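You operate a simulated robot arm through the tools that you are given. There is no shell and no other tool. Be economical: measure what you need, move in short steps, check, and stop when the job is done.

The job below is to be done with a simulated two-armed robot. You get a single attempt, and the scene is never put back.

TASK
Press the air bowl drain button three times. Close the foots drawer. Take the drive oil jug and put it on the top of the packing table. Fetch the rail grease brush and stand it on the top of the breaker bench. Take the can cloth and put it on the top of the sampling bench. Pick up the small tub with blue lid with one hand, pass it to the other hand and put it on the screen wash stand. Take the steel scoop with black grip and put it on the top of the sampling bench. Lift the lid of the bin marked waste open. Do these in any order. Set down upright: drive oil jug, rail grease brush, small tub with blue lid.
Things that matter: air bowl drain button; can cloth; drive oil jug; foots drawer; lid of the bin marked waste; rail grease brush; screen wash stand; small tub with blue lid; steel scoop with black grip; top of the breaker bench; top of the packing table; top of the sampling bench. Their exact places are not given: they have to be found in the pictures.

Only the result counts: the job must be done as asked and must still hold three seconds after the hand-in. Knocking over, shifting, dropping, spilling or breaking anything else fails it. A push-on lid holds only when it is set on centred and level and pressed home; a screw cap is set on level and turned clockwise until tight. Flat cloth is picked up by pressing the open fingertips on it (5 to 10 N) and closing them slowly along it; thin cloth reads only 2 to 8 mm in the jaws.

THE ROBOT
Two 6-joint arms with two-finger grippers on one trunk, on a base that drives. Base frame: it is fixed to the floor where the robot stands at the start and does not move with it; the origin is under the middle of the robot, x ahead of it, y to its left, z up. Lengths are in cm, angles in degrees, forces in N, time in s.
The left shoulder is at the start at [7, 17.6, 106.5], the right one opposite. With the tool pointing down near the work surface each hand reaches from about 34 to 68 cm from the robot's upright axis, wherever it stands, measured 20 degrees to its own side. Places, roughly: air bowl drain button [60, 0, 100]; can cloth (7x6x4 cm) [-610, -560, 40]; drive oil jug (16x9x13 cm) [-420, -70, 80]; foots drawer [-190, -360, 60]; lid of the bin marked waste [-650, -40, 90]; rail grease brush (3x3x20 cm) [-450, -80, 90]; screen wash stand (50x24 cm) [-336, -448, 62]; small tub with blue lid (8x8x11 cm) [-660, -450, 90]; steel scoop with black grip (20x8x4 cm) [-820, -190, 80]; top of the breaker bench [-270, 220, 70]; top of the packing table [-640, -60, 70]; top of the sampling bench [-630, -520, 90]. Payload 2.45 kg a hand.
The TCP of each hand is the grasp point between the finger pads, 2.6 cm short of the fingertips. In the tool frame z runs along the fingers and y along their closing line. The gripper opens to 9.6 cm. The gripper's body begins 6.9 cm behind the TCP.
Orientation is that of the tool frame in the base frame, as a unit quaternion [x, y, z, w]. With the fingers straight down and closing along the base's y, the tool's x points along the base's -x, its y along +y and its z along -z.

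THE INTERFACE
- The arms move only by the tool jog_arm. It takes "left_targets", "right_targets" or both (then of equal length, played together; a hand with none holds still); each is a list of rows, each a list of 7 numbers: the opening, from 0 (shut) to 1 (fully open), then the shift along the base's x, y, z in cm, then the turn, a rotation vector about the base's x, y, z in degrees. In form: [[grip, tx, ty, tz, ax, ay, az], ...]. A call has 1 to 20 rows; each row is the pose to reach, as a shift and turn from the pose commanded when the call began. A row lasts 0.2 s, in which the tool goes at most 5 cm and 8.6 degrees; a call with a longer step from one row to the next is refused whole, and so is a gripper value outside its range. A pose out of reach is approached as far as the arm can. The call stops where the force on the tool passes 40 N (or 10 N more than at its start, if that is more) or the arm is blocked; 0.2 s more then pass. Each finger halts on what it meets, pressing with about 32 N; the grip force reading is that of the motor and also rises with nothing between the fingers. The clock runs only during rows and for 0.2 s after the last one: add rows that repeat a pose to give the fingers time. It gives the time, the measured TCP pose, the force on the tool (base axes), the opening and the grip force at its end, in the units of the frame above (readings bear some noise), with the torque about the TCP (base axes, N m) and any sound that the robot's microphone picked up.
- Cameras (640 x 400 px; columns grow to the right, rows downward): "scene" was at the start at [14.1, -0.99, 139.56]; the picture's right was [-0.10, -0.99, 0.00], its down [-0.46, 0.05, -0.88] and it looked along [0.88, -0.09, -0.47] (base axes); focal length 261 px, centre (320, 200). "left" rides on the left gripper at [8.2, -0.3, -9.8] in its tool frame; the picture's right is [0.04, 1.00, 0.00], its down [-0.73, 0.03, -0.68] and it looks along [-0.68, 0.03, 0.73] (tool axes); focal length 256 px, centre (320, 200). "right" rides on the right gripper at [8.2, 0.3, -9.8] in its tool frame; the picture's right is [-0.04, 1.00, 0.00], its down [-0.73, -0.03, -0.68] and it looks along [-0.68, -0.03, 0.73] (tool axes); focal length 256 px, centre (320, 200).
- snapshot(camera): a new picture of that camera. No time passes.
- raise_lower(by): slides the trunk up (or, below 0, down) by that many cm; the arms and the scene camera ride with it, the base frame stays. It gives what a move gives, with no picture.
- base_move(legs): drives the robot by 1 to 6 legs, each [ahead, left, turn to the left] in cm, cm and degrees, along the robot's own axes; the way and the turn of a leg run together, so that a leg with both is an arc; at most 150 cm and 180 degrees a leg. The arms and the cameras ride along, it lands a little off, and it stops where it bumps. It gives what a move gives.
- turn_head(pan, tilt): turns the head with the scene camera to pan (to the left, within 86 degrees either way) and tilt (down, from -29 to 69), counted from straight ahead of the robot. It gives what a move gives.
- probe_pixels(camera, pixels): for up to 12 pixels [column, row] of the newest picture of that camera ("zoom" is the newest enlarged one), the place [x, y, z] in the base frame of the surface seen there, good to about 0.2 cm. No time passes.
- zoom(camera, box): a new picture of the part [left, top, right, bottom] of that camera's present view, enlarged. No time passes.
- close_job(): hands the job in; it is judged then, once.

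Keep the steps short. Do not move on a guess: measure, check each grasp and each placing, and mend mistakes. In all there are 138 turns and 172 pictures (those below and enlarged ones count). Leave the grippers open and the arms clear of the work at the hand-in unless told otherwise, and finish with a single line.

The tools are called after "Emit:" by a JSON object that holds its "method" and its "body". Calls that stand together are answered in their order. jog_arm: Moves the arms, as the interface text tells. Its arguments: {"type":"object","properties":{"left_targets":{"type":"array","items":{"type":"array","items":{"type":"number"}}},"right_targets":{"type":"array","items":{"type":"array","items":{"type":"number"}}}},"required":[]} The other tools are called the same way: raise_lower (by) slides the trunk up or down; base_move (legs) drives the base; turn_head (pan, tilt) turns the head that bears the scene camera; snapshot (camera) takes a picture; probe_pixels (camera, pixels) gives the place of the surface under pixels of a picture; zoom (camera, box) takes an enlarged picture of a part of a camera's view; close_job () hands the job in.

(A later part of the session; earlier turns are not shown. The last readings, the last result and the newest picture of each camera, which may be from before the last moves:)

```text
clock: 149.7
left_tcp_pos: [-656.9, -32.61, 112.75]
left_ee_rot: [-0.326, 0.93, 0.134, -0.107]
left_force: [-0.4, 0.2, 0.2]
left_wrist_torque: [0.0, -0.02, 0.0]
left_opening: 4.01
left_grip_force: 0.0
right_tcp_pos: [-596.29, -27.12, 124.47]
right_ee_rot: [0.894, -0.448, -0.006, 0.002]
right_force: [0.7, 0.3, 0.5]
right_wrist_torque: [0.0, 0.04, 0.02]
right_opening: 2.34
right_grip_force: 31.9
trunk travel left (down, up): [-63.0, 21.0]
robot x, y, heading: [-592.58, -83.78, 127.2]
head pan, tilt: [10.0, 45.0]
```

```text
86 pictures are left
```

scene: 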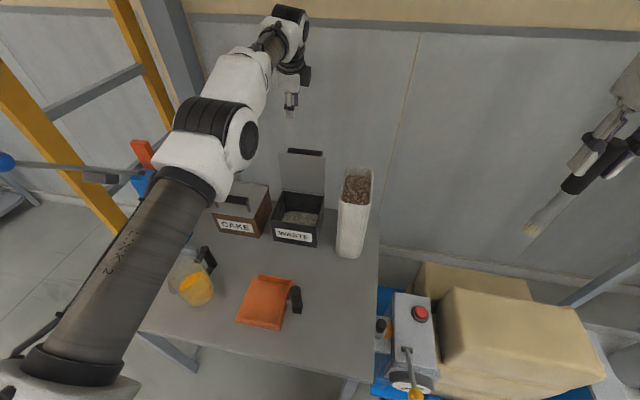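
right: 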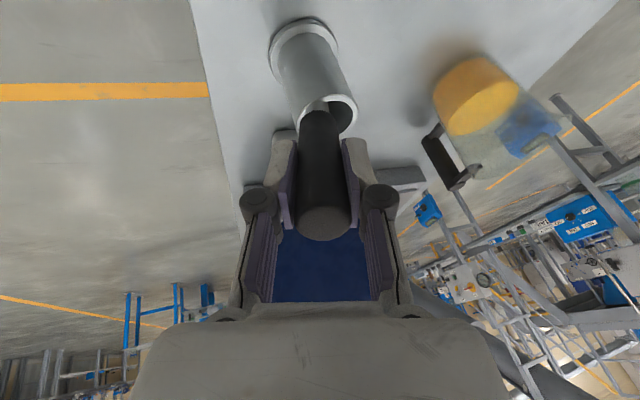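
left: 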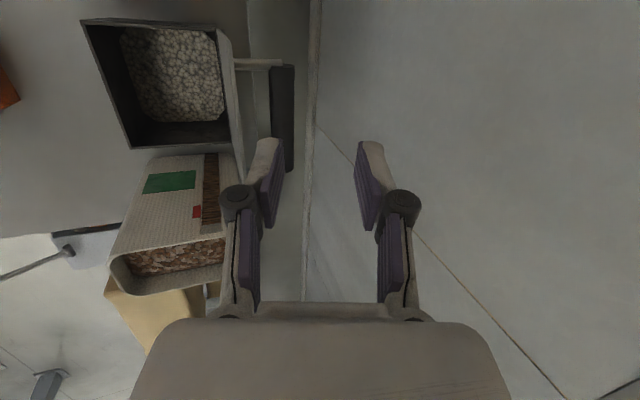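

The lid stays open by itself and the hand is clear. I'll back the base away, then return both hands to a compact carrying pose.

Emit:
{"method": "base_move", "body": {"legs": [[-35, 0, 0]]}}

Emit:
{"method": "jog_arm", "body": {"left_targets": [[1, 1.7, -2.2, 1, 0.4, -1.9, 7.9], [1, 3.4, -4.5, 2, 0.8, -3.9, 15.9], [1, 5.1, -6.8, 3, 1.2, -5.8, 23.8], [1, 6.8, -9, 4, 1.6, -7.8, 31.7], [1, 8.5, -11.3, 5, 2.0, -9.7, 39.7], [1, 10.2, -13.5, 6, 2.5, -11.7, 47.6], [1, 11.9, -15.8, 6, 2.9, -13.6, 55.6], [1, 13.6, -18, 6, 3.3, -15.6, 63.5], [1, 15.3, -20.3, 6, 3.7, -17.5, 71.4], [1, 17, -22.5, 6, 4.1, -19.5, 79.4], [1, 18.7, -24.8, 6, 4.5, -21.4, 87.3], [1, 18.7, -24.8, 6, 4.5, -21.4, 87.3]], "right_targets": [[0, -0.7, -1, 0, 0, 0, 0], [0, -1.4, -2, 0, 0, 0, 0], [0, -2.1, -3, 0, 0, 0, 0], [0, -2.8, -4, 0, 0, 0, 0], [0, -3.5, -5, 0, 0, 0, 0], [0, -4.2, -6, 0, 0, 0, 0], [0, -4.9, -7, 0, 0, 0, 0], [0, -5.6, -8, 0, 0, 0, 0], [0, -6.3, -9, 0, 0, 0, 0], [0, -6.8, -9.7, 0, 0, 0, 0], [0, -7.2, -10.4, 0, 0, 0, 0], [0, -7.2, -10.4, 0, 0, 0, 0]]}}

Emit:
{"method": "turn_head", "body": {"pan": 0, "tilt": 25}}

Emit:
{"method": "snapshot", "body": {"camera": "scene"}}

```text
clock: 152.0
left_tcp_pos: [-635.88, -60.6, 112.87]
left_ee_rot: [-0.326, 0.93, 0.134, -0.108]
left_force: [-0.4, 0.0, -0.8]
left_wrist_torque: [0.03, -0.02, 0.05]
left_opening: 4.03
left_grip_force: 0.0
right_tcp_pos: [-575.34, -55.06, 124.21]
right_ee_rot: [0.894, -0.447, -0.007, 0.003]
right_force: [-0.6, -0.1, -0.3]
right_wrist_torque: [-0.03, 0.01, 0.01]
right_opening: 2.33
right_grip_force: 32.3
trunk travel left (down, up): [-63.0, 21.0]
robot x, y, heading: [-570.9, -111.9, 127.0]
head pan, tilt: [10.0, 45.0]
```

```text
clock: 154.6
left_tcp_pos: [-617.1, -85.28, 118.73]
left_ee_rot: [0.895, -0.445, 0.002, 0.0]
left_force: [-0.2, 0.0, 0.0]
left_wrist_torque: [0.0, -0.02, 0.02]
left_opening: 9.59
left_grip_force: 0.0
right_tcp_pos: [-584.68, -62.29, 123.65]
right_ee_rot: [0.895, -0.447, -0.005, 0.002]
right_force: [-0.1, -0.1, -1.4]
right_wrist_torque: [-0.04, -0.02, -0.01]
right_opening: 2.36
right_grip_force: 31.6
right hand out of reach, approached as far as the arm can: row 2, 3, 4, 5, 6, 7, 8, 9, 10, 11, 12
trunk travel left (down, up): [-63.0, 21.0]
robot x, y, heading: [-570.8, -112.13, 127.1]
head pan, tilt: [10.0, 45.0]
```

```text
clock: 155.4
left_tcp_pos: [-617.0, -85.41, 118.78]
left_ee_rot: [0.895, -0.446, 0.001, -0.001]
left_force: [0.0, -0.4, -1.4]
left_wrist_torque: [0.01, 0.03, -0.03]
left_opening: 9.61
left_grip_force: 0.1
right_tcp_pos: [-584.58, -62.42, 123.77]
right_ee_rot: [0.895, -0.447, -0.005, 0.002]
right_force: [0.0, -0.1, -0.6]
right_wrist_torque: [0.0, -0.02, 0.02]
right_opening: 2.34
right_grip_force: 31.8
trunk travel left (down, up): [-63.0, 21.0]
robot x, y, heading: [-570.66, -111.86, 127.3]
head pan, tilt: [0.0, 25.0]
```

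```text
85 pictures are left
```

scene: 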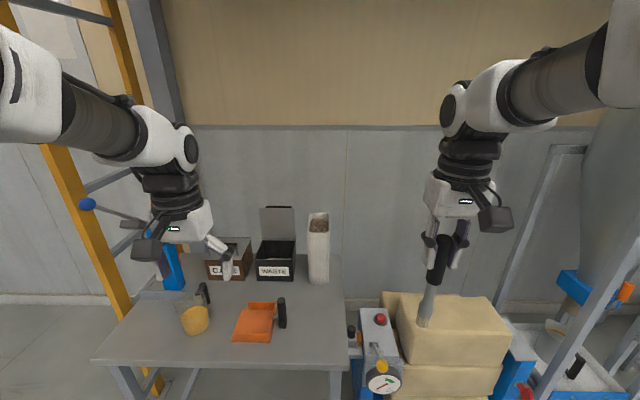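

Now drive to the breaker bench through the gap, heading about 40°.

Emit:
{"method": "base_move", "body": {"legs": [[0, 0, -43.5], [0, 0, -43.5], [123, 6, 0], [73, 9, 0], [105, -15, 0], [0, 0, 40]]}}

Emit:
{"method": "turn_head", "body": {"pan": 0, "tilt": 25}}

Emit:
{"method": "snapshot", "body": {"camera": "scene"}}

```text
clock: 176.2
left_tcp_pos: [-345.45, 130.28, 118.75]
left_ee_rot: [-0.624, 0.781, -0.001, -0.002]
left_force: [-0.4, 0.5, 0.0]
left_wrist_torque: [0.02, -0.03, 0.02]
left_opening: 9.57
left_grip_force: 0.0
right_tcp_pos: [-306.91, 120.55, 123.81]
right_ee_rot: [-0.625, 0.781, 0.006, 0.001]
right_force: [-0.2, -0.3, -0.5]
right_wrist_torque: [-0.03, 0.0, -0.03]
right_opening: 2.36
right_grip_force: 31.7
trunk travel left (down, up): [-63.0, 21.0]
robot x, y, heading: [-335.54, 78.0, 77.4]
head pan, tilt: [0.0, 25.0]
```

```text
clock: 176.8
left_tcp_pos: [-345.51, 130.32, 118.58]
left_ee_rot: [-0.624, 0.781, -0.001, 0.0]
left_force: [0.6, -0.9, -0.4]
left_wrist_torque: [-0.01, -0.02, 0.03]
left_opening: 9.59
left_grip_force: 0.1
right_tcp_pos: [-306.86, 120.42, 123.7]
right_ee_rot: [-0.624, 0.781, 0.006, 0.001]
right_force: [0.6, 0.3, -0.5]
right_wrist_torque: [0.03, 0.04, 0.02]
right_opening: 2.34
right_grip_force: 32.0
trunk travel left (down, up): [-63.0, 21.0]
robot x, y, heading: [-335.86, 78.22, 77.4]
head pan, tilt: [0.0, 25.0]
```

```text
84 pictures are left
```

scene: 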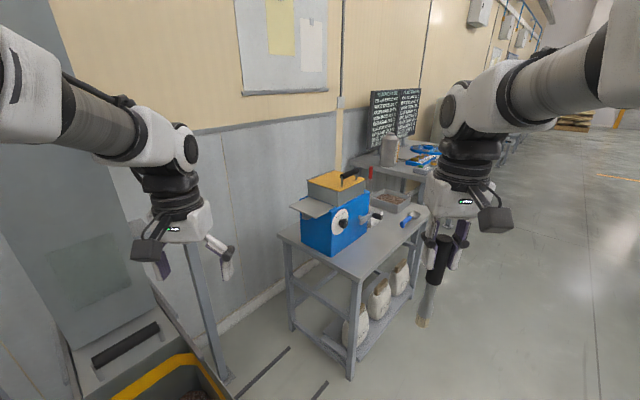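

The breaker bench is ahead, with the blue breaker on it. I'll probe its top for free space.

Emit:
{"method": "probe_pixels", "body": {"camera": "scene", "pixels": [[282, 238], [357, 278], [424, 210], [355, 262], [380, 245], [395, 232], [410, 222], [333, 250], [378, 215], [400, 205]]}}

Emit:
{"method": "zoom", "body": {"camera": "scene", "box": [270, 150, 450, 300]}}

```text
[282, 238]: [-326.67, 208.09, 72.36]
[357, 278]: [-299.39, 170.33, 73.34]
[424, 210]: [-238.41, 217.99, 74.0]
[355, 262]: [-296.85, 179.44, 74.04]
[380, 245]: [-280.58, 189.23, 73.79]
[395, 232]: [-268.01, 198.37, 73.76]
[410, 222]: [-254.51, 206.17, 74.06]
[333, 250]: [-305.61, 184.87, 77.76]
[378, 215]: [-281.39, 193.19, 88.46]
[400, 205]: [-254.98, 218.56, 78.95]
```

```text
2.67 times, centred on (360, 225) of scene
```

zoom: 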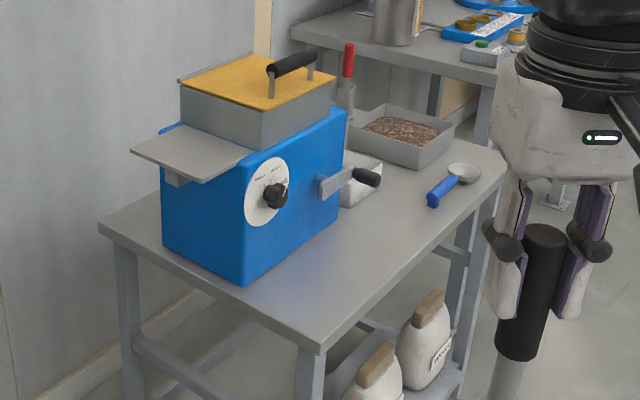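

The bench top is z 73.9, with a front edge from (-299,170) to (-238,218). I choose a free spot at (-273.8,199.1), between the crank and the scoop, and drive to face the bench with it on my right.

Emit:
{"method": "base_move", "body": {"legs": [[30, -75, 0], [0, 0, 50.6], [44, -34.5, 0]]}}

Emit:
{"method": "turn_head", "body": {"pan": -10, "tilt": 40}}

Emit:
{"method": "snapshot", "body": {"camera": "scene"}}

Emit:
{"method": "snapshot", "body": {"camera": "right"}}

```text
clock: 186.2
left_tcp_pos: [-305.36, 173.26, 118.75]
left_ee_rot: [0.904, -0.429, 0.001, -0.001]
left_force: [-0.4, -0.8, -0.3]
left_wrist_torque: [0.0, 0.03, -0.02]
left_opening: 9.61
left_grip_force: 0.1
right_tcp_pos: [-273.8, 197.44, 123.68]
right_ee_rot: [0.903, -0.43, -0.005, 0.002]
right_force: [-0.7, -0.2, -0.4]
right_wrist_torque: [0.01, 0.03, 0.01]
right_opening: 2.34
right_grip_force: 32.1
trunk travel left (down, up): [-63.0, 21.0]
robot x, y, heading: [-258.48, 148.73, 129.3]
head pan, tilt: [0.0, 25.0]
```

```text
clock: 187.0
left_tcp_pos: [-305.43, 173.41, 118.7]
left_ee_rot: [0.903, -0.429, 0.001, 0.0]
left_force: [-0.8, 0.5, 0.5]
left_wrist_torque: [0.02, -0.04, 0.0]
left_opening: 9.6
left_grip_force: 0.0
right_tcp_pos: [-273.77, 197.56, 123.7]
right_ee_rot: [0.903, -0.43, -0.005, 0.002]
right_force: [0.4, 0.6, -0.4]
right_wrist_torque: [-0.01, 0.0, 0.0]
right_opening: 2.33
right_grip_force: 32.7
trunk travel left (down, up): [-63.0, 21.0]
robot x, y, heading: [-258.33, 148.53, 129.1]
head pan, tilt: [-10.0, 40.0]
```

```text
82 pictures are left
```

scene: 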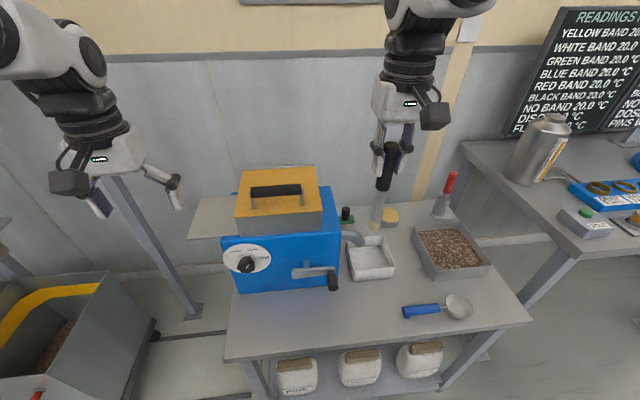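

```text
81 pictures are left
```

right: 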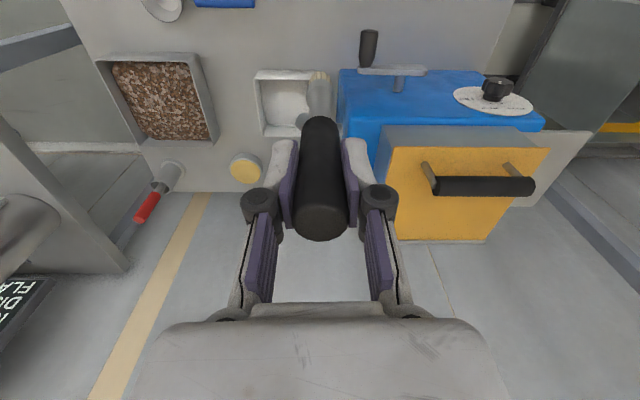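

Emit:
{"method": "probe_pixels", "body": {"camera": "scene", "pixels": [[365, 305], [370, 320], [340, 320], [333, 285], [403, 312], [370, 280], [385, 165], [383, 185], [377, 215], [374, 226]]}}

Emit:
{"method": "zoom", "body": {"camera": "scene", "box": [330, 90, 450, 240]}}

Emit:
{"method": "zoom", "body": {"camera": "right", "box": [240, 60, 400, 250]}}

```text
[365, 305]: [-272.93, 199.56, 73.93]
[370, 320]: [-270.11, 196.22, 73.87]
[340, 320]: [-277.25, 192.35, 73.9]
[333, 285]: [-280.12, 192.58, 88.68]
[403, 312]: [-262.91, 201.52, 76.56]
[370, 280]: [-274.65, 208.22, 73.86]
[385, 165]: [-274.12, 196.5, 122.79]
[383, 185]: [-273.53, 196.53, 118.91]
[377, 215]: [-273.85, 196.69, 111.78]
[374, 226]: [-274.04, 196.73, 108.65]
```

```text
2.67 times, centred on (390, 165) of scene
```

zoom: 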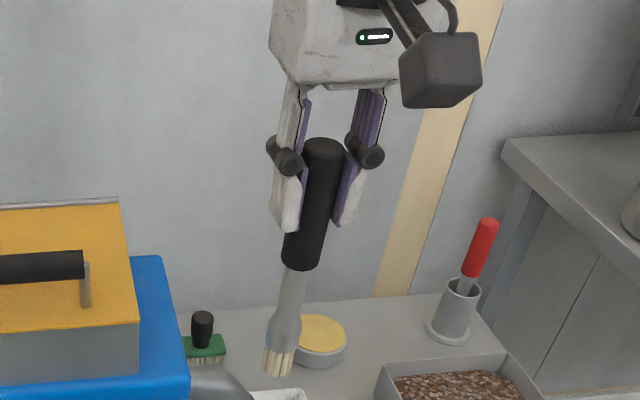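

```text
2.11 times, centred on (320, 155) of right
```

zoom: 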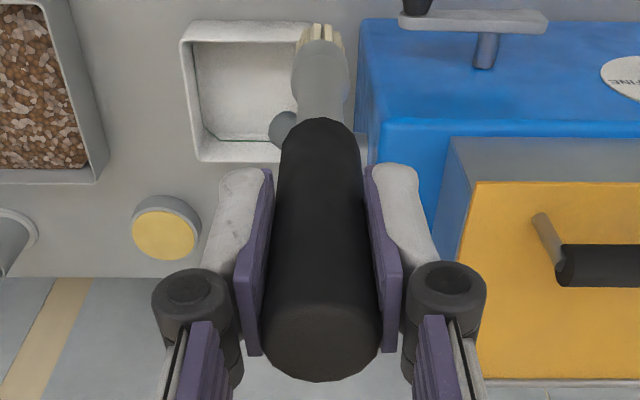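

The brush hangs vertical, its tip about 16.4 cm below the TCP. The spot (-272.4,198.7) is clear. I'll lower to about 1 cm above the top.

Emit:
{"method": "jog_arm", "body": {"right_targets": [[0, 1.4, 1.2, -2, 0, 0, 0], [0, 1.4, 1.2, -6, 0, 0, 0], [0, 1.4, 1.2, -10, 0, 0, 0], [0, 1.4, 1.2, -14, 0, 0, 0], [0, 1.4, 1.2, -18, 0, 0, 0], [0, 1.4, 1.2, -22, 0, 0, 0], [0, 1.4, 1.2, -26, 0, 0, 0], [0, 1.4, 1.2, -29, 0, 0, 0], [0, 1.4, 1.2, -31.5, 0, 0, 0], [0, 1.4, 1.2, -31.5, 0, 0, 0]]}}

Emit:
{"method": "zoom", "body": {"camera": "scene", "box": [280, 190, 460, 340]}}

```text
clock: 189.2
left_tcp_pos: [-305.41, 173.38, 118.73]
left_ee_rot: [0.903, -0.43, 0.001, -0.001]
left_force: [-0.2, -0.2, -0.4]
left_wrist_torque: [-0.01, 0.02, 0.0]
left_opening: 9.6
left_grip_force: 0.1
right_tcp_pos: [-272.36, 198.82, 92.34]
right_ee_rot: [0.903, -0.43, -0.005, 0.002]
right_force: [0.0, -0.7, -0.3]
right_wrist_torque: [0.01, -0.01, -0.02]
right_opening: 2.32
right_grip_force: 32.2
trunk travel left (down, up): [-63.0, 21.0]
robot x, y, heading: [-258.33, 148.94, 129.1]
head pan, tilt: [-10.0, 40.0]
```

```text
2.67 times, centred on (370, 265) of scene
```

zoom: 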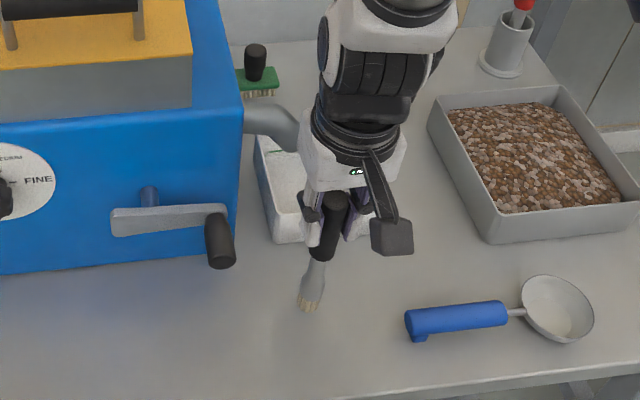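

Emit:
{"method": "jog_arm", "body": {"right_targets": [[0, 0, 0, -0.5, 0, 0, 0], [0, 0, 0, -1.0, 0, 0, 0], [0, 0, 0, -1.4, 0, 0, 0], [0, 0, 0, -1.7, 0, 0, 0]]}}

Emit:
{"method": "probe_pixels", "body": {"camera": "scene", "pixels": [[366, 300]]}}

Emit:
{"method": "zoom", "body": {"camera": "scene", "box": [330, 230, 420, 330]}}

```text
clock: 190.2
left_tcp_pos: [-305.31, 173.24, 118.84]
left_ee_rot: [0.903, -0.431, 0.0, 0.0]
left_force: [-0.3, -1.0, 0.1]
left_wrist_torque: [0.01, -0.02, -0.02]
left_opening: 9.61
left_grip_force: 0.1
right_tcp_pos: [-272.49, 198.68, 90.65]
right_ee_rot: [0.903, -0.43, -0.006, 0.002]
right_force: [-0.2, -0.1, 1.3]
right_wrist_torque: [0.13, -0.02, -0.02]
right_opening: 2.34
right_grip_force: 32.0
trunk travel left (down, up): [-63.0, 21.0]
robot x, y, heading: [-258.43, 148.8, 129.2]
head pan, tilt: [-10.0, 40.0]
```

```text
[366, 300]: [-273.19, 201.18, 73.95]
```

```text
4.00 times, centred on (375, 280) of scene
```

zoom: 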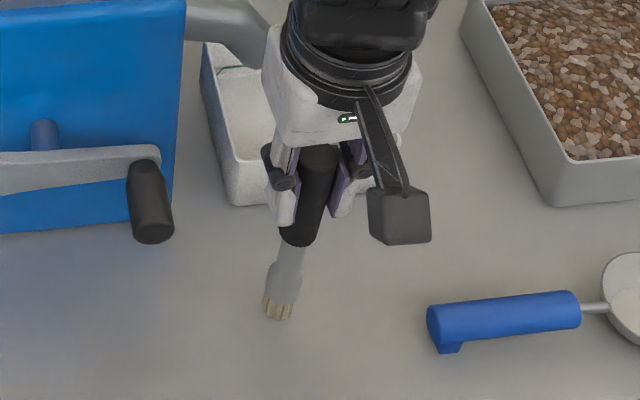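

Touching (about 2 N). I'll check verticality with probes on the handle and bristles.

Emit:
{"method": "probe_pixels", "body": {"camera": "zoom", "pixels": [[278, 312], [284, 285], [290, 260], [300, 232], [312, 190], [320, 160], [322, 148]]}}

Emit:
{"method": "jog_arm", "body": {"right_targets": [[0, 0, 0, -0.2, 0, 0, 0], [0, 0, 0, -0.2, 0, 0, 0]]}}

```text
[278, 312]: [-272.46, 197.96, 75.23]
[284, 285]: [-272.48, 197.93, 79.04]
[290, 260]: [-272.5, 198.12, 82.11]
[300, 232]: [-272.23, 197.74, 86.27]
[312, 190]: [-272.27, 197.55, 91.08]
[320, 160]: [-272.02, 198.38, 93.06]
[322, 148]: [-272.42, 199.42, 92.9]
```

```text
clock: 190.8
left_tcp_pos: [-305.31, 173.12, 118.75]
left_ee_rot: [0.903, -0.43, 0.001, -0.001]
left_force: [0.0, -0.6, -0.6]
left_wrist_torque: [0.02, 0.03, 0.03]
left_opening: 9.6
left_grip_force: 0.0
right_tcp_pos: [-272.4, 198.61, 90.65]
right_ee_rot: [0.903, -0.429, -0.008, 0.001]
right_force: [-0.2, 2.0, 22.8]
right_wrist_torque: [0.23, 0.08, 0.0]
right_opening: 2.36
right_grip_force: 32.1
trunk travel left (down, up): [-63.0, 21.0]
robot x, y, heading: [-258.28, 148.79, 129.3]
head pan, tilt: [-10.0, 40.0]
```

The brush is vertical and firmly down. I'll ease the force, open slowly and rise.

Emit:
{"method": "jog_arm", "body": {"right_targets": [[0, 0, 0, 0.1, 0, 0, 0], [0.2, 0, 0, 0.1, 0, 0, 0], [0.28, 0, 0, 0.1, 0, 0, 0], [0.36, 0, 0, 0.1, 0, 0, 0], [0.45, 0, 0, 0.1, 0, 0, 0], [0.55, 0, 0, 0.1, 0, 0, 0], [0.55, 0, 0, 0.1, 0, 0, 0]]}}

Emit:
{"method": "zoom", "body": {"camera": "scene", "box": [330, 230, 420, 330]}}

```text
clock: 192.4
left_tcp_pos: [-305.35, 173.34, 118.77]
left_ee_rot: [0.903, -0.43, 0.002, 0.0]
left_force: [0.9, 0.9, -0.1]
left_wrist_torque: [-0.01, 0.04, -0.02]
left_opening: 9.61
left_grip_force: 0.1
right_tcp_pos: [-272.38, 198.66, 90.54]
right_ee_rot: [0.903, -0.43, -0.005, 0.002]
right_force: [-0.1, -1.1, 0.4]
right_wrist_torque: [-0.01, 0.0, 0.03]
right_opening: 5.25
right_grip_force: 0.2
trunk travel left (down, up): [-63.0, 21.0]
robot x, y, heading: [-258.57, 148.85, 129.1]
head pan, tilt: [-10.0, 40.0]
```

```text
4.00 times, centred on (375, 280) of scene
```

zoom: 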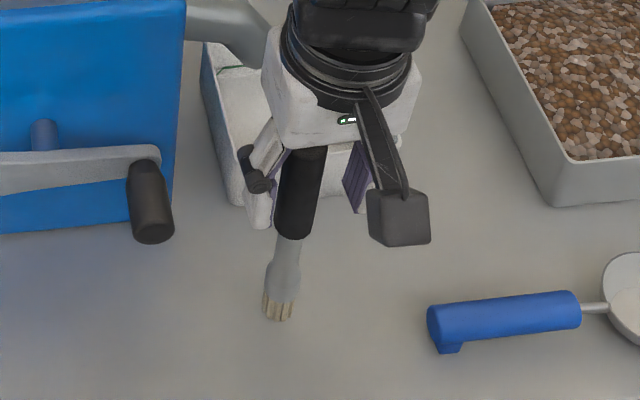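

It stands by itself. Raising the hand straight up.

Emit:
{"method": "jog_arm", "body": {"right_targets": [[0.6, 0, 0, 2, 0, 0, 0], [0.6, 0, 0, 4.5, 0, 0, 0], [0.6, 0, 0, 8, 0, 0, 0], [0.6, 0, 0, 12, 0, 0, 0], [0.6, 0, 0, 16, 0, 0, 0], [1, 0, 0, 20, 0, 0, 0], [1, 0, 0, 24, 0, 0, 0], [1, 0, 0, 28, 0, 0, 0]]}}

Emit:
{"method": "zoom", "body": {"camera": "scene", "box": [280, 190, 460, 340]}}

```text
clock: 194.2
left_tcp_pos: [-305.32, 173.27, 118.87]
left_ee_rot: [0.903, -0.43, 0.0, 0.0]
left_force: [-0.3, 0.3, -0.4]
left_wrist_torque: [0.0, 0.05, 0.0]
left_opening: 9.57
left_grip_force: 0.1
right_tcp_pos: [-272.25, 198.65, 118.5]
right_ee_rot: [0.903, -0.429, -0.004, 0.003]
right_force: [-0.1, -0.6, -0.1]
right_wrist_torque: [0.05, 0.0, -0.01]
right_opening: 9.6
right_grip_force: 0.1
trunk travel left (down, up): [-63.0, 21.0]
robot x, y, heading: [-258.49, 148.53, 129.7]
head pan, tilt: [-10.0, 40.0]
```

```text
2.67 times, centred on (370, 265) of scene
```

zoom: 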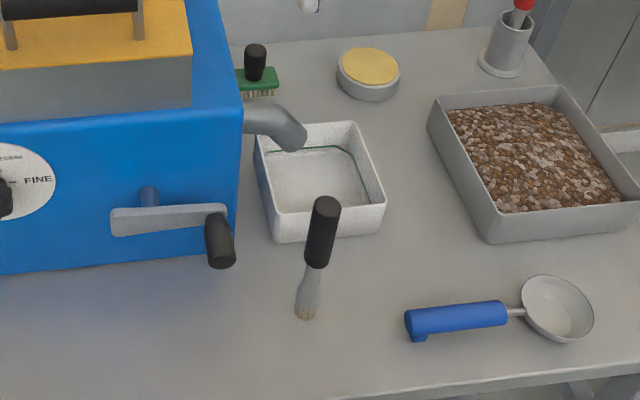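

The brush stands on the breaker bench. Next is the steel scoop near (-820,-190), so I drive back through the gap.

Emit:
{"method": "base_move", "body": {"legs": [[-30, 0, 0], [0, 0, 44], [0, 0, 44], [106, -19, 0], [105, -18, 0]]}}

```text
clock: 210.5
left_tcp_pos: [-452.17, -23.25, 118.77]
left_ee_rot: [0.944, 0.331, 0.001, -0.001]
left_force: [0.0, -0.4, 0.2]
left_wrist_torque: [0.03, 0.02, 0.01]
left_opening: 9.57
left_grip_force: 0.0
right_tcp_pos: [-477.56, 10.13, 118.44]
right_ee_rot: [0.944, 0.331, -0.003, 0.006]
right_force: [-0.2, 0.4, 0.6]
right_wrist_torque: [0.02, -0.02, -0.01]
right_opening: 9.63
right_grip_force: 0.0
trunk travel left (down, up): [-63.0, 21.0]
robot x, y, heading: [-427.67, 23.7, -141.0]
head pan, tilt: [-10.0, 40.0]
```

I'll go around the post at (-613,-174) on its open side, then look toward the scoop.

Emit:
{"method": "base_move", "body": {"legs": [[73, 10, 0], [0, 0, 23.5], [113, 0, 0], [130, 0, 0], [0, 0, -62]]}}

Emit:
{"method": "turn_head", "body": {"pan": 0, "tilt": 15}}

Emit:
{"method": "snapshot", "body": {"camera": "scene"}}

```text
clock: 230.0
left_tcp_pos: [-635.94, -268.08, 118.64]
left_ee_rot: [1.0, -0.002, 0.001, 0.0]
left_force: [0.0, 0.1, -0.1]
left_wrist_torque: [0.0, 0.01, 0.02]
left_opening: 9.6
left_grip_force: 0.1
right_tcp_pos: [-634.8, -226.49, 118.46]
right_ee_rot: [1.0, -0.002, -0.003, 0.004]
right_force: [0.1, 0.8, -0.1]
right_wrist_torque: [0.01, -0.03, 0.0]
right_opening: 9.61
right_grip_force: 0.0
trunk travel left (down, up): [-63.0, 21.0]
robot x, y, heading: [-587.18, -247.28, 179.8]
head pan, tilt: [-10.0, 40.0]
```

```text
clock: 230.9
left_tcp_pos: [-635.96, -268.12, 118.74]
left_ee_rot: [1.0, -0.001, 0.001, 0.001]
left_force: [0.7, -0.3, 0.3]
left_wrist_torque: [0.0, -0.01, 0.01]
left_opening: 9.59
left_grip_force: 0.0
right_tcp_pos: [-634.67, -226.3, 118.41]
right_ee_rot: [1.0, -0.001, -0.003, 0.004]
right_force: [-0.9, -0.1, -0.1]
right_wrist_torque: [0.0, -0.02, 0.0]
right_opening: 9.57
right_grip_force: 0.0
trunk travel left (down, up): [-63.0, 21.0]
robot x, y, heading: [-586.92, -247.35, 180.1]
head pan, tilt: [0.0, 15.0]
```

```text
74 pictures are left
```

scene: 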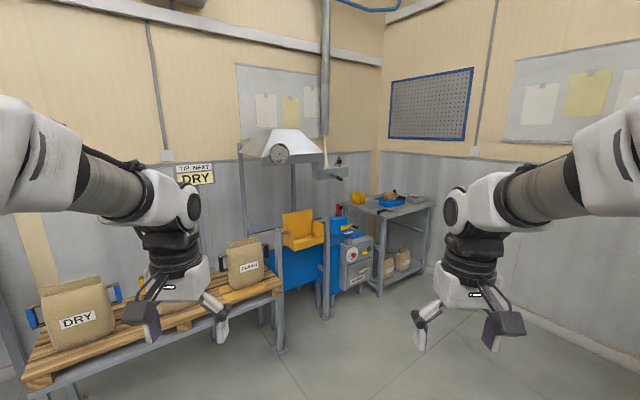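

Emit:
{"method": "zoom", "body": {"camera": "scene", "box": [320, 160, 460, 310]}}

Emit:
{"method": "probe_pixels", "body": {"camera": "scene", "pixels": [[388, 195], [378, 205], [378, 290], [325, 310], [280, 345], [420, 200], [360, 275], [430, 205], [345, 210], [300, 225], [250, 270]]}}

```text
2.67 times, centred on (390, 235) of scene
```

zoom: 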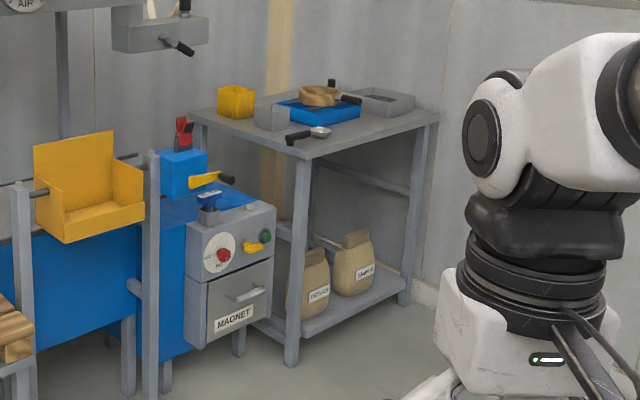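

```text
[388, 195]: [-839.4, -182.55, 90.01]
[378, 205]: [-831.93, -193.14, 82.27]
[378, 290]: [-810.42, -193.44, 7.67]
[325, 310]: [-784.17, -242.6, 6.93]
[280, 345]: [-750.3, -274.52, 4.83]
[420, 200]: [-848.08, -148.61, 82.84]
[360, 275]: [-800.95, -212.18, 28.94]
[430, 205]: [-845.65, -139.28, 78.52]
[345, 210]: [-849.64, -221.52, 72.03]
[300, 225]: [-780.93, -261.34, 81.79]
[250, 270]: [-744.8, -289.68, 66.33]
```

The scoop with black grip lies at the near corner of the sieve table (px 384,210). I'll move closer and face that table edge.

Emit:
{"method": "base_move", "body": {"legs": [[113, -60, 0], [0, 0, 32]]}}

Emit:
{"method": "turn_head", "body": {"pan": -10, "tilt": 25}}

Emit:
{"method": "snapshot", "body": {"camera": "scene"}}

```text
clock: 239.0
left_tcp_pos: [-730.59, -233.19, 118.66]
left_ee_rot: [0.956, 0.293, 0.001, 0.0]
left_force: [0.2, 1.6, -0.1]
left_wrist_torque: [-0.04, -0.02, -0.04]
left_opening: 9.59
left_grip_force: 0.1
right_tcp_pos: [-753.09, -197.94, 118.51]
right_ee_rot: [0.956, 0.292, -0.002, 0.005]
right_force: [-0.4, 0.3, -0.2]
right_wrist_torque: [-0.01, 0.01, -0.02]
right_opening: 9.59
right_grip_force: 0.1
trunk travel left (down, up): [-63.0, 21.0]
robot x, y, heading: [-701.89, -188.68, -145.8]
head pan, tilt: [0.0, 15.0]
```

```text
clock: 239.7
left_tcp_pos: [-730.6, -233.22, 118.76]
left_ee_rot: [0.956, 0.293, 0.001, -0.001]
left_force: [0.7, 0.3, 0.1]
left_wrist_torque: [0.01, 0.01, -0.02]
left_opening: 9.6
left_grip_force: 0.0
right_tcp_pos: [-753.11, -197.98, 118.46]
right_ee_rot: [0.957, 0.291, -0.002, 0.004]
right_force: [0.1, 0.1, 0.1]
right_wrist_torque: [-0.03, -0.01, 0.02]
right_opening: 9.6
right_grip_force: 0.0
trunk travel left (down, up): [-63.0, 21.0]
robot x, y, heading: [-702.08, -188.38, -145.8]
head pan, tilt: [-10.0, 25.0]
```

```text
72 pictures are left
```

scene: 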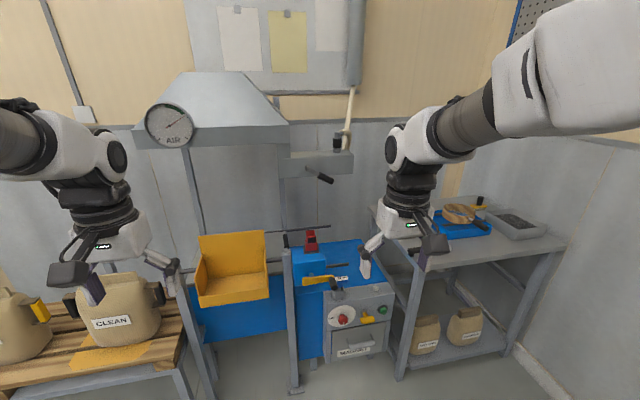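

Emit:
{"method": "probe_pixels", "body": {"camera": "scene", "pixels": [[424, 266], [563, 243], [545, 375], [600, 260], [480, 250], [440, 258], [400, 375], [385, 340]]}}

```text
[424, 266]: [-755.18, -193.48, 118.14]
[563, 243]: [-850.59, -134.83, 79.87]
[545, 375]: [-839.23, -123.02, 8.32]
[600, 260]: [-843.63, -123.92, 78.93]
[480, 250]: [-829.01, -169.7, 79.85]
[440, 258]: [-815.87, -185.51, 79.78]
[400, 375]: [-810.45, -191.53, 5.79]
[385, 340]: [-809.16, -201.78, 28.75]
```

Emit:
{"method": "probe_pixels", "body": {"camera": "scene", "pixels": [[320, 165], [325, 180], [310, 240], [330, 260], [230, 245], [285, 245], [290, 265], [340, 155]]}}

Emit:
{"method": "base_move", "body": {"legs": [[0, -49, 0]]}}

Emit:
{"method": "snapshot", "body": {"camera": "scene"}}

```text
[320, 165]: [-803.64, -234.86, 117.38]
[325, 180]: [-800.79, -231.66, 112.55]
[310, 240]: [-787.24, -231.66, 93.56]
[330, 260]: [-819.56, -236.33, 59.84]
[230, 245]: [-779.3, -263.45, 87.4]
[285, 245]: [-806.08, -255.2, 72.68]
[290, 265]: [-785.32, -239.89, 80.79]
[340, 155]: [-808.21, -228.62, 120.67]
```

```text
clock: 242.6
left_tcp_pos: [-758.06, -192.8, 118.61]
left_ee_rot: [0.956, 0.292, 0.001, -0.001]
left_force: [-0.8, -0.4, 0.9]
left_wrist_torque: [0.0, 0.0, -0.01]
left_opening: 9.59
left_grip_force: 0.1
right_tcp_pos: [-780.52, -157.47, 118.49]
right_ee_rot: [0.956, 0.292, -0.002, 0.005]
right_force: [0.1, 0.7, -0.2]
right_wrist_torque: [0.0, 0.0, 0.03]
right_opening: 9.6
right_grip_force: 0.1
trunk travel left (down, up): [-63.0, 21.0]
robot x, y, heading: [-729.51, -148.23, -146.0]
head pan, tilt: [-10.0, 25.0]
```

```text
71 pictures are left
```

scene: 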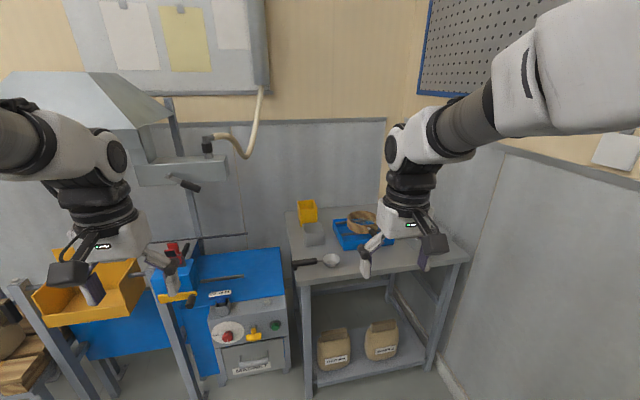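

I see the scoop: black grip at (303,264), bowl at (331,260). I'll zoom and measure it.

Emit:
{"method": "zoom", "body": {"camera": "scene", "box": [270, 230, 370, 300]}}

Emit:
{"method": "probe_pixels", "body": {"camera": "scene", "pixels": [[296, 265], [303, 264], [311, 263], [316, 262], [320, 261], [331, 261], [338, 260], [331, 255], [331, 267], [300, 283], [330, 280], [294, 263]]}}

```text
5.71 times, centred on (320, 265) of scene
```

zoom: 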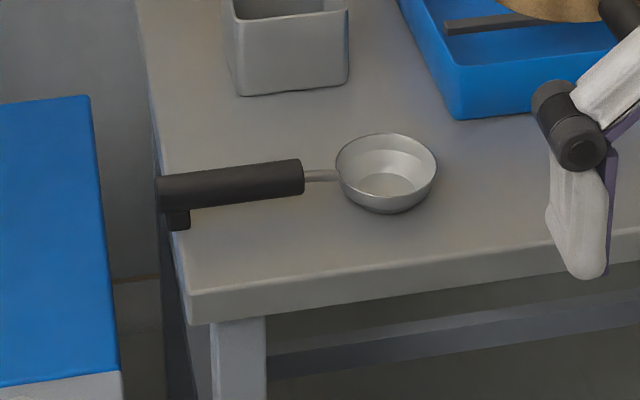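

```text
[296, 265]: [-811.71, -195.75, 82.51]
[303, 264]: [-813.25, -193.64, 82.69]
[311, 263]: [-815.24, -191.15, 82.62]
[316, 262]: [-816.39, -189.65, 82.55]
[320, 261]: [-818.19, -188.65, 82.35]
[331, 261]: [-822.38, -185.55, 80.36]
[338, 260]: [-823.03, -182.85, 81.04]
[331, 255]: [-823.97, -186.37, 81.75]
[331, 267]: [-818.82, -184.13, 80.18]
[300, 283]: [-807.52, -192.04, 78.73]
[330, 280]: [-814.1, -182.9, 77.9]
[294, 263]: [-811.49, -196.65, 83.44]
```

The handle runs along the table edge, with the grip centre about (-815.3,-191.8) and its top at z 82.7. I'll pull the left hand back, yaw the right hand 90° so it closes across the handle, and drive up.

Emit:
{"method": "jog_arm", "body": {"left_targets": [[1, 1.1, 0.7, 0.6, 0, 0, 0], [1, 2.2, 1.5, 1.2, 0, 0, 0], [1, 3.3, 2.2, 1.8, 0, 0, 0], [1, 4.4, 3, 2.4, 0, 0, 0], [1, 5.5, 3.7, 3, 0, 0, 0], [1, 6.6, 4.4, 3.6, 0, 0, 0], [1, 7.7, 5.2, 4.2, 0, 0, 0], [1, 8.8, 5.9, 4.8, 0, 0, 0], [1, 9.9, 6.7, 5.4, 0, 0, 0], [1, 11, 7.4, 6, 0, 0, 0], [1, 11.6, 7.9, 6, 0, 0, 0], [1, 11.6, 7.9, 6, 0, 0, 0]], "right_targets": [[1, 0, 0, 0, 0, 0, 8], [1, 0, 0, 0, 0, 0, 16], [1, 0, 0, 0, 0, 0, 24], [1, 0, 0, 0, 0, 0, 32], [1, 0, 0, 0, 0, 0, 40], [1, 0, 0, 0, 0, 0, 48], [1, 0, 0, 0, 0, 0, 56], [1, 0, 0, 0, 0, 0, 64], [1, 0, 0, 0, 0, 0, 72], [1, 0, 0, 0, 0, 0, 80], [1, 0, 0, 0, 0, 0, 88], [1, 0, 0, 0, 0, 0, 90]]}}

Emit:
{"method": "base_move", "body": {"legs": [[45, 7, 0]]}}

Emit:
{"method": "turn_head", "body": {"pan": -15, "tilt": 40}}

Emit:
{"method": "snapshot", "body": {"camera": "scene"}}

```text
clock: 245.2
left_tcp_pos: [-756.19, -191.91, 121.26]
left_ee_rot: [0.956, 0.292, 0.0, -0.001]
left_force: [1.1, 0.2, -0.6]
left_wrist_torque: [0.02, -0.01, 0.01]
left_opening: 9.6
left_grip_force: 0.2
left hand out of reach, approached as far as the arm can: row 3, 4, 5, 6, 7, 8, 9, 10, 11, 12
right_tcp_pos: [-780.41, -157.55, 118.39]
right_ee_rot: [0.468, 0.884, 0.003, 0.004]
right_force: [-0.1, -1.5, 0.3]
right_wrist_torque: [-0.02, -0.02, 0.02]
right_opening: 9.62
right_grip_force: 0.0
trunk travel left (down, up): [-63.0, 21.0]
robot x, y, heading: [-729.16, -148.33, -146.0]
head pan, tilt: [-10.0, 25.0]
```

```text
clock: 247.9
left_tcp_pos: [-789.87, -222.18, 121.16]
left_ee_rot: [0.958, 0.287, 0.001, -0.001]
left_force: [-0.5, -0.3, 0.2]
left_wrist_torque: [0.01, -0.01, 0.0]
left_opening: 9.61
left_grip_force: 0.1
right_tcp_pos: [-813.5, -187.57, 118.49]
right_ee_rot: [0.474, 0.88, 0.001, 0.006]
right_force: [0.7, 0.2, -0.4]
right_wrist_torque: [0.0, 0.04, -0.01]
right_opening: 9.6
right_grip_force: 0.0
trunk travel left (down, up): [-63.0, 21.0]
robot x, y, heading: [-762.56, -178.56, -146.6]
head pan, tilt: [-10.0, 25.0]
```

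```text
clock: 248.7
left_tcp_pos: [-789.81, -222.13, 121.31]
left_ee_rot: [0.958, 0.288, 0.001, 0.0]
left_force: [-0.4, -0.3, -0.1]
left_wrist_torque: [0.01, 0.01, 0.03]
left_opening: 9.6
left_grip_force: 0.1
right_tcp_pos: [-813.7, -187.72, 118.43]
right_ee_rot: [0.474, 0.881, 0.003, 0.005]
right_force: [0.6, -1.2, 0.2]
right_wrist_torque: [-0.01, 0.0, -0.01]
right_opening: 9.61
right_grip_force: 0.0
trunk travel left (down, up): [-63.0, 21.0]
robot x, y, heading: [-762.11, -178.67, -146.8]
head pan, tilt: [-15.0, 40.0]
```

```text
69 pictures are left
```

scene: 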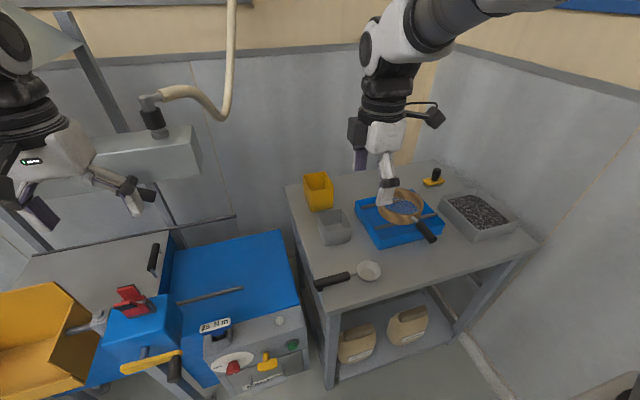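

Emit:
{"method": "probe_pixels", "body": {"camera": "scene", "pixels": [[320, 284], [327, 281], [335, 278], [342, 276], [347, 274], [369, 270], [333, 290]]}}

Emit:
{"method": "snapshot", "body": {"camera": "right"}}

```text
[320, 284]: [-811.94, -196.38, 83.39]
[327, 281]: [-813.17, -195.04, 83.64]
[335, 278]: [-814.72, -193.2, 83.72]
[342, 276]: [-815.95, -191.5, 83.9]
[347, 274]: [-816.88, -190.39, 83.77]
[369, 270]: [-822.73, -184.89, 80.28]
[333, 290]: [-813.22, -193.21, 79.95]
```

```text
68 pictures are left
```

right: 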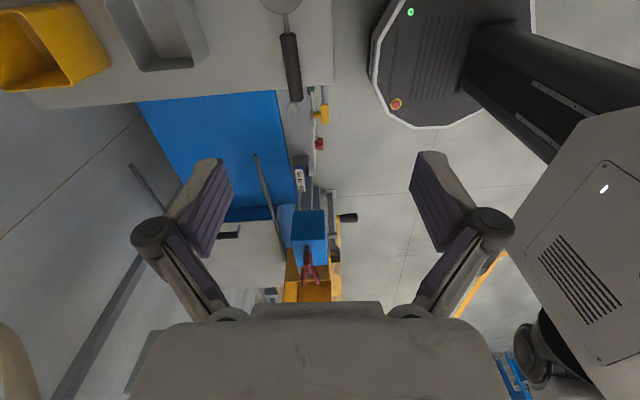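

I'll descend with the fingers partly open (5.3 cm), because a tin stands behind the handle.

Emit:
{"method": "jog_arm", "body": {"right_targets": [[0.55, -1, -2.2, -3, 0, 0, 0], [0.55, -1.9, -4.5, -6, 0, 0, 0], [0.55, -1.9, -4.5, -10, 0, 0, 0], [0.55, -1.9, -4.5, -14, 0, 0, 0], [0.55, -1.9, -4.5, -18, 0, 0, 0], [0.55, -1.9, -4.5, -22, 0, 0, 0], [0.55, -1.9, -4.5, -26, 0, 0, 0], [0.55, -1.9, -4.5, -29, 0, 0, 0], [0.55, -1.9, -4.5, -29, 0, 0, 0]]}}

Emit:
{"method": "zoom", "body": {"camera": "scene", "box": [270, 180, 420, 310]}}

Emit:
{"method": "snapshot", "body": {"camera": "right"}}

```text
clock: 250.7
left_tcp_pos: [-789.7, -222.02, 121.36]
left_ee_rot: [0.958, 0.287, 0.001, -0.001]
left_force: [0.7, -0.3, 0.3]
left_wrist_torque: [0.02, 0.0, 0.03]
left_opening: 9.6
left_grip_force: 0.1
right_tcp_pos: [-815.51, -192.12, 89.46]
right_ee_rot: [0.474, 0.881, 0.002, 0.005]
right_force: [1.7, 0.2, -0.2]
right_wrist_torque: [0.01, -0.01, -0.04]
right_opening: 5.27
right_grip_force: 0.1
trunk travel left (down, up): [-63.0, 21.0]
robot x, y, heading: [-762.64, -178.52, -146.7]
head pan, tilt: [-15.0, 40.0]
```

```text
3.08 times, centred on (345, 245) of scene
```

zoom: 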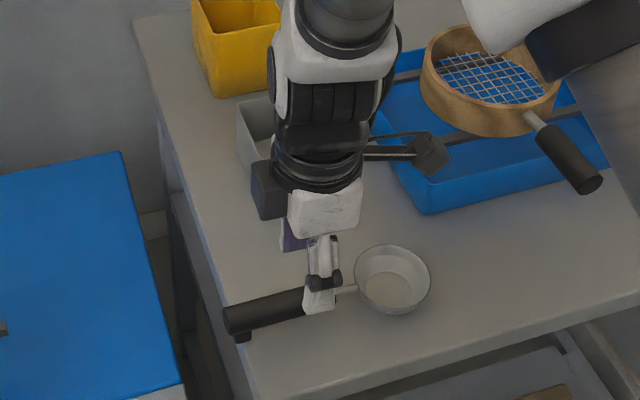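

```text
66 pictures are left
```

right: 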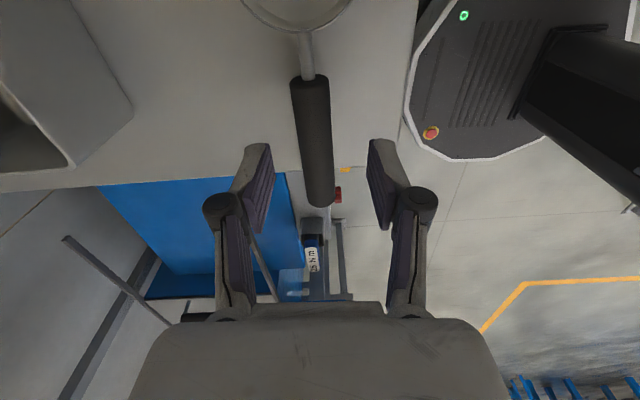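

Centred over the grip. I'll lower and close.

Emit:
{"method": "jog_arm", "body": {"right_targets": [[0.55, 0, 0, -3, 0, 0, 0], [0.55, 0, 0, -5, 0, 0, 0], [0.55, 0, 0, -6.3, 0, 0, 0], [0.55, 0, 0, -6.3, 0, 0, 0], [0.35, 0, 0, -6.3, 0, 0, 0], [0.15, 0, 0, -6.3, 0, 0, 0], [0, 0, 0, -6.3, 0, 0, 0], [0, 0, 0, -6.3, 0, 0, 0], [0, 0, 0, -4.5, 0, 0, 0], [0, 0, 0, -2, 0, 0, 0], [0, 0, 0, 2, 0, 0, 0], [0, 0, 0, 2, 0, 0, 0]]}}

Emit:
{"method": "zoom", "body": {"camera": "scene", "box": [270, 180, 420, 310]}}

```text
clock: 253.3
left_tcp_pos: [-789.8, -222.14, 121.14]
left_ee_rot: [0.958, 0.288, 0.002, -0.001]
left_force: [-0.9, -0.2, -0.1]
left_wrist_torque: [-0.03, 0.0, -0.01]
left_opening: 9.61
left_grip_force: 0.1
right_tcp_pos: [-815.48, -192.12, 91.37]
right_ee_rot: [0.474, 0.88, 0.003, 0.007]
right_force: [0.1, 0.0, -0.5]
right_wrist_torque: [-0.02, -0.04, 0.02]
right_opening: 2.18
right_grip_force: 31.1
trunk travel left (down, up): [-63.0, 21.0]
robot x, y, heading: [-761.98, -178.3, -146.5]
head pan, tilt: [-15.0, 40.0]
```

```text
3.08 times, centred on (345, 245) of scene
```

zoom: 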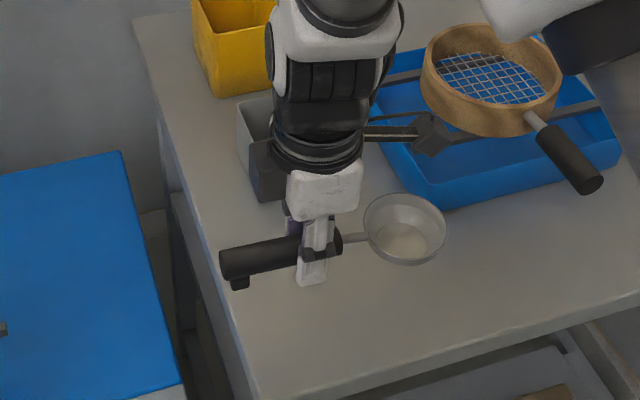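

The scoop is held. I'll raise it, back out and head toward the sampling bench.

Emit:
{"method": "jog_arm", "body": {"right_targets": [[0, 0, 0, 4, 0, 0, 0], [0, 0, 0, 8, 0, 0, 0], [0, 0, 0, 12, 0, 0, 0], [0, 0, 0, 16, 0, 0, 0], [0, 0, 0, 20, 0, 0, 0], [0, 0, 0, 24, 0, 0, 0], [0, 0, 0, 26, 0, 0, 0]]}}

Emit:
{"method": "base_move", "body": {"legs": [[-45, 0, 0], [0, 49, 0], [0, 0, 55], [50, 60, 0], [51, 60, 0]]}}

Emit:
{"method": "turn_head", "body": {"pan": 0, "tilt": 20}}

Emit:
{"method": "snapshot", "body": {"camera": "scene"}}

```text
clock: 254.9
left_tcp_pos: [-789.65, -222.14, 121.19]
left_ee_rot: [0.958, 0.288, 0.001, 0.0]
left_force: [0.3, 0.3, -0.4]
left_wrist_torque: [0.01, 0.02, 0.02]
left_opening: 9.62
left_grip_force: 0.1
right_tcp_pos: [-815.28, -192.01, 117.6]
right_ee_rot: [0.474, 0.881, 0.002, 0.005]
right_force: [-0.4, 0.5, -1.8]
right_wrist_torque: [0.0, -0.03, 0.01]
right_opening: 2.2
right_grip_force: 31.8
trunk travel left (down, up): [-63.0, 21.0]
robot x, y, heading: [-762.51, -178.73, -146.7]
head pan, tilt: [-15.0, 40.0]
```

```text
clock: 270.2
left_tcp_pos: [-558.58, -345.75, 121.2]
left_ee_rot: [0.711, 0.703, 0.001, -0.001]
left_force: [-0.7, 0.0, -0.6]
left_wrist_torque: [-0.02, 0.01, -0.02]
left_opening: 9.62
left_grip_force: 0.1
right_tcp_pos: [-597.85, -350.04, 117.45]
right_ee_rot: [0.006, 1.0, 0.004, 0.004]
right_force: [-0.2, -0.5, -1.3]
right_wrist_torque: [0.03, -0.05, -0.01]
right_opening: 2.23
right_grip_force: 31.4
trunk travel left (down, up): [-63.0, 21.0]
robot x, y, heading: [-579.38, -299.0, -90.5]
head pan, tilt: [-15.0, 40.0]
```

```text
clock: 271.1
left_tcp_pos: [-558.61, -345.76, 121.25]
left_ee_rot: [0.711, 0.703, 0.001, -0.001]
left_force: [-0.1, 0.0, 0.7]
left_wrist_torque: [-0.03, -0.04, 0.0]
left_opening: 9.6
left_grip_force: 0.1
right_tcp_pos: [-597.84, -350.1, 117.45]
right_ee_rot: [0.005, 1.0, 0.004, 0.004]
right_force: [-0.7, 0.6, -0.6]
right_wrist_torque: [0.0, -0.04, 0.0]
right_opening: 2.21
right_grip_force: 31.7
trunk travel left (down, up): [-63.0, 21.0]
robot x, y, heading: [-579.27, -298.66, -90.8]
head pan, tilt: [0.0, 20.0]
```

```text
64 pictures are left
```

scene: 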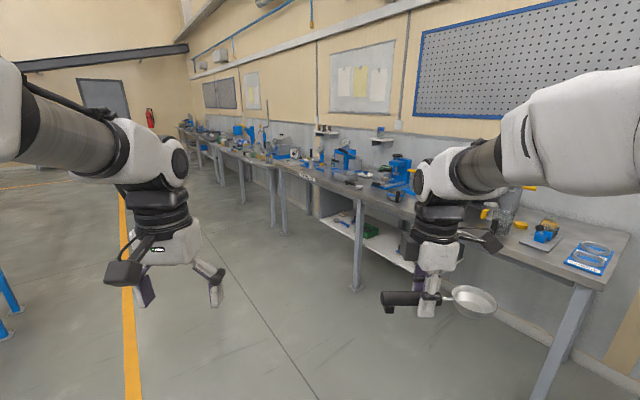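

I see the long bench row, with a shelf under it. I'll probe and zoom.

Emit:
{"method": "probe_pixels", "body": {"camera": "scene", "pixels": [[595, 275], [500, 245], [400, 210], [350, 190], [300, 172], [355, 285], [385, 240], [545, 235], [585, 255], [335, 160], [395, 175], [500, 215]]}}

Emit:
{"method": "zoom", "body": {"camera": "scene", "box": [270, 110, 430, 260]}}

Emit:
{"method": "zoom", "body": {"camera": "scene", "box": [440, 150, 640, 300]}}

```text
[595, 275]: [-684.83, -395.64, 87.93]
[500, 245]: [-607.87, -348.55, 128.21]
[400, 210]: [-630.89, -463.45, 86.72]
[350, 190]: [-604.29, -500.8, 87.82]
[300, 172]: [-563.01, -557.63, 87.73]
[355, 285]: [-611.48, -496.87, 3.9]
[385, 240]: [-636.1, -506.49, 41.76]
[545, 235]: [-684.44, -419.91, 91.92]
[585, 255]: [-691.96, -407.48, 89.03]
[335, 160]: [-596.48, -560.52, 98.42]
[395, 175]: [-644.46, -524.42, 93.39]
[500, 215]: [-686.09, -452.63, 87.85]
```

```text
2.67 times, centred on (350, 185) of scene
```

zoom: 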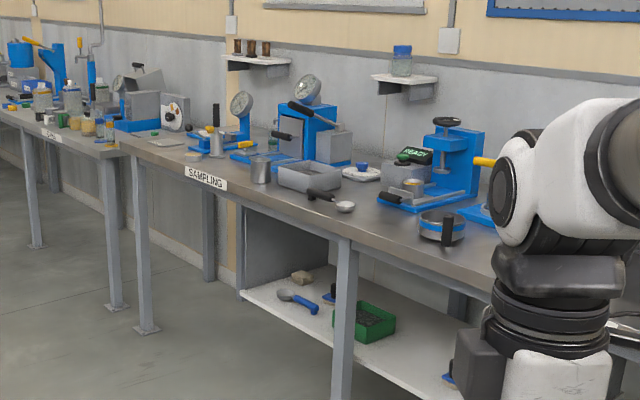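

```text
2.67 times, centred on (540, 225) of scene
```

zoom: 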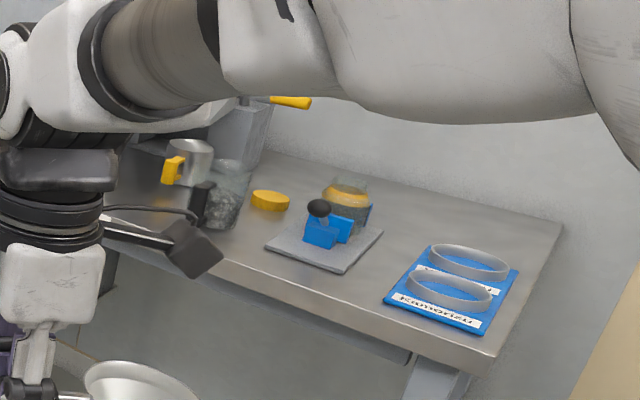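

The SAMPLING bench front edge runs from about (-563,-558) to (-650,-440), with its top at z 87.8. I'll move in front of it and face it.

Emit:
{"method": "base_move", "body": {"legs": [[110, 15, 0], [0, 0, -52.5], [27, 49, 0]]}}

Emit:
{"method": "turn_head", "body": {"pan": 0, "tilt": 32}}

Emit:
{"method": "snapshot", "body": {"camera": "scene"}}

```text
clock: 281.8
left_tcp_pos: [-587.42, -506.19, 121.24]
left_ee_rot: [0.954, 0.298, 0.001, 0.0]
left_force: [-0.1, 0.2, -0.3]
left_wrist_torque: [-0.01, 0.0, -0.03]
left_opening: 9.59
left_grip_force: 0.0
right_tcp_pos: [-613.46, -476.59, 117.31]
right_ee_rot: [0.465, 0.885, 0.002, 0.006]
right_force: [-1.0, 0.5, -1.1]
right_wrist_torque: [-0.09, -0.06, 0.01]
right_opening: 2.18
right_grip_force: 32.4
trunk travel left (down, up): [-63.0, 21.0]
robot x, y, heading: [-561.06, -462.31, -145.5]
head pan, tilt: [0.0, 20.0]
```

```text
clock: 282.6
left_tcp_pos: [-587.33, -506.28, 121.33]
left_ee_rot: [0.955, 0.298, 0.001, -0.001]
left_force: [-1.3, -0.8, 0.5]
left_wrist_torque: [0.0, 0.02, 0.03]
left_opening: 9.58
left_grip_force: 0.0
right_tcp_pos: [-613.53, -476.55, 117.35]
right_ee_rot: [0.466, 0.885, 0.002, 0.005]
right_force: [0.8, 0.6, -1.2]
right_wrist_torque: [0.0, -0.07, -0.03]
right_opening: 2.24
right_grip_force: 31.4
trunk travel left (down, up): [-63.0, 21.0]
robot x, y, heading: [-560.72, -461.91, -145.2]
head pan, tilt: [0.0, 32.0]
```

```text
61 pictures are left
```

scene: 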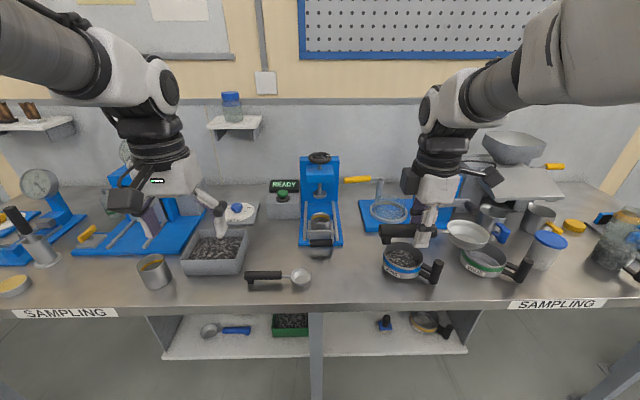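

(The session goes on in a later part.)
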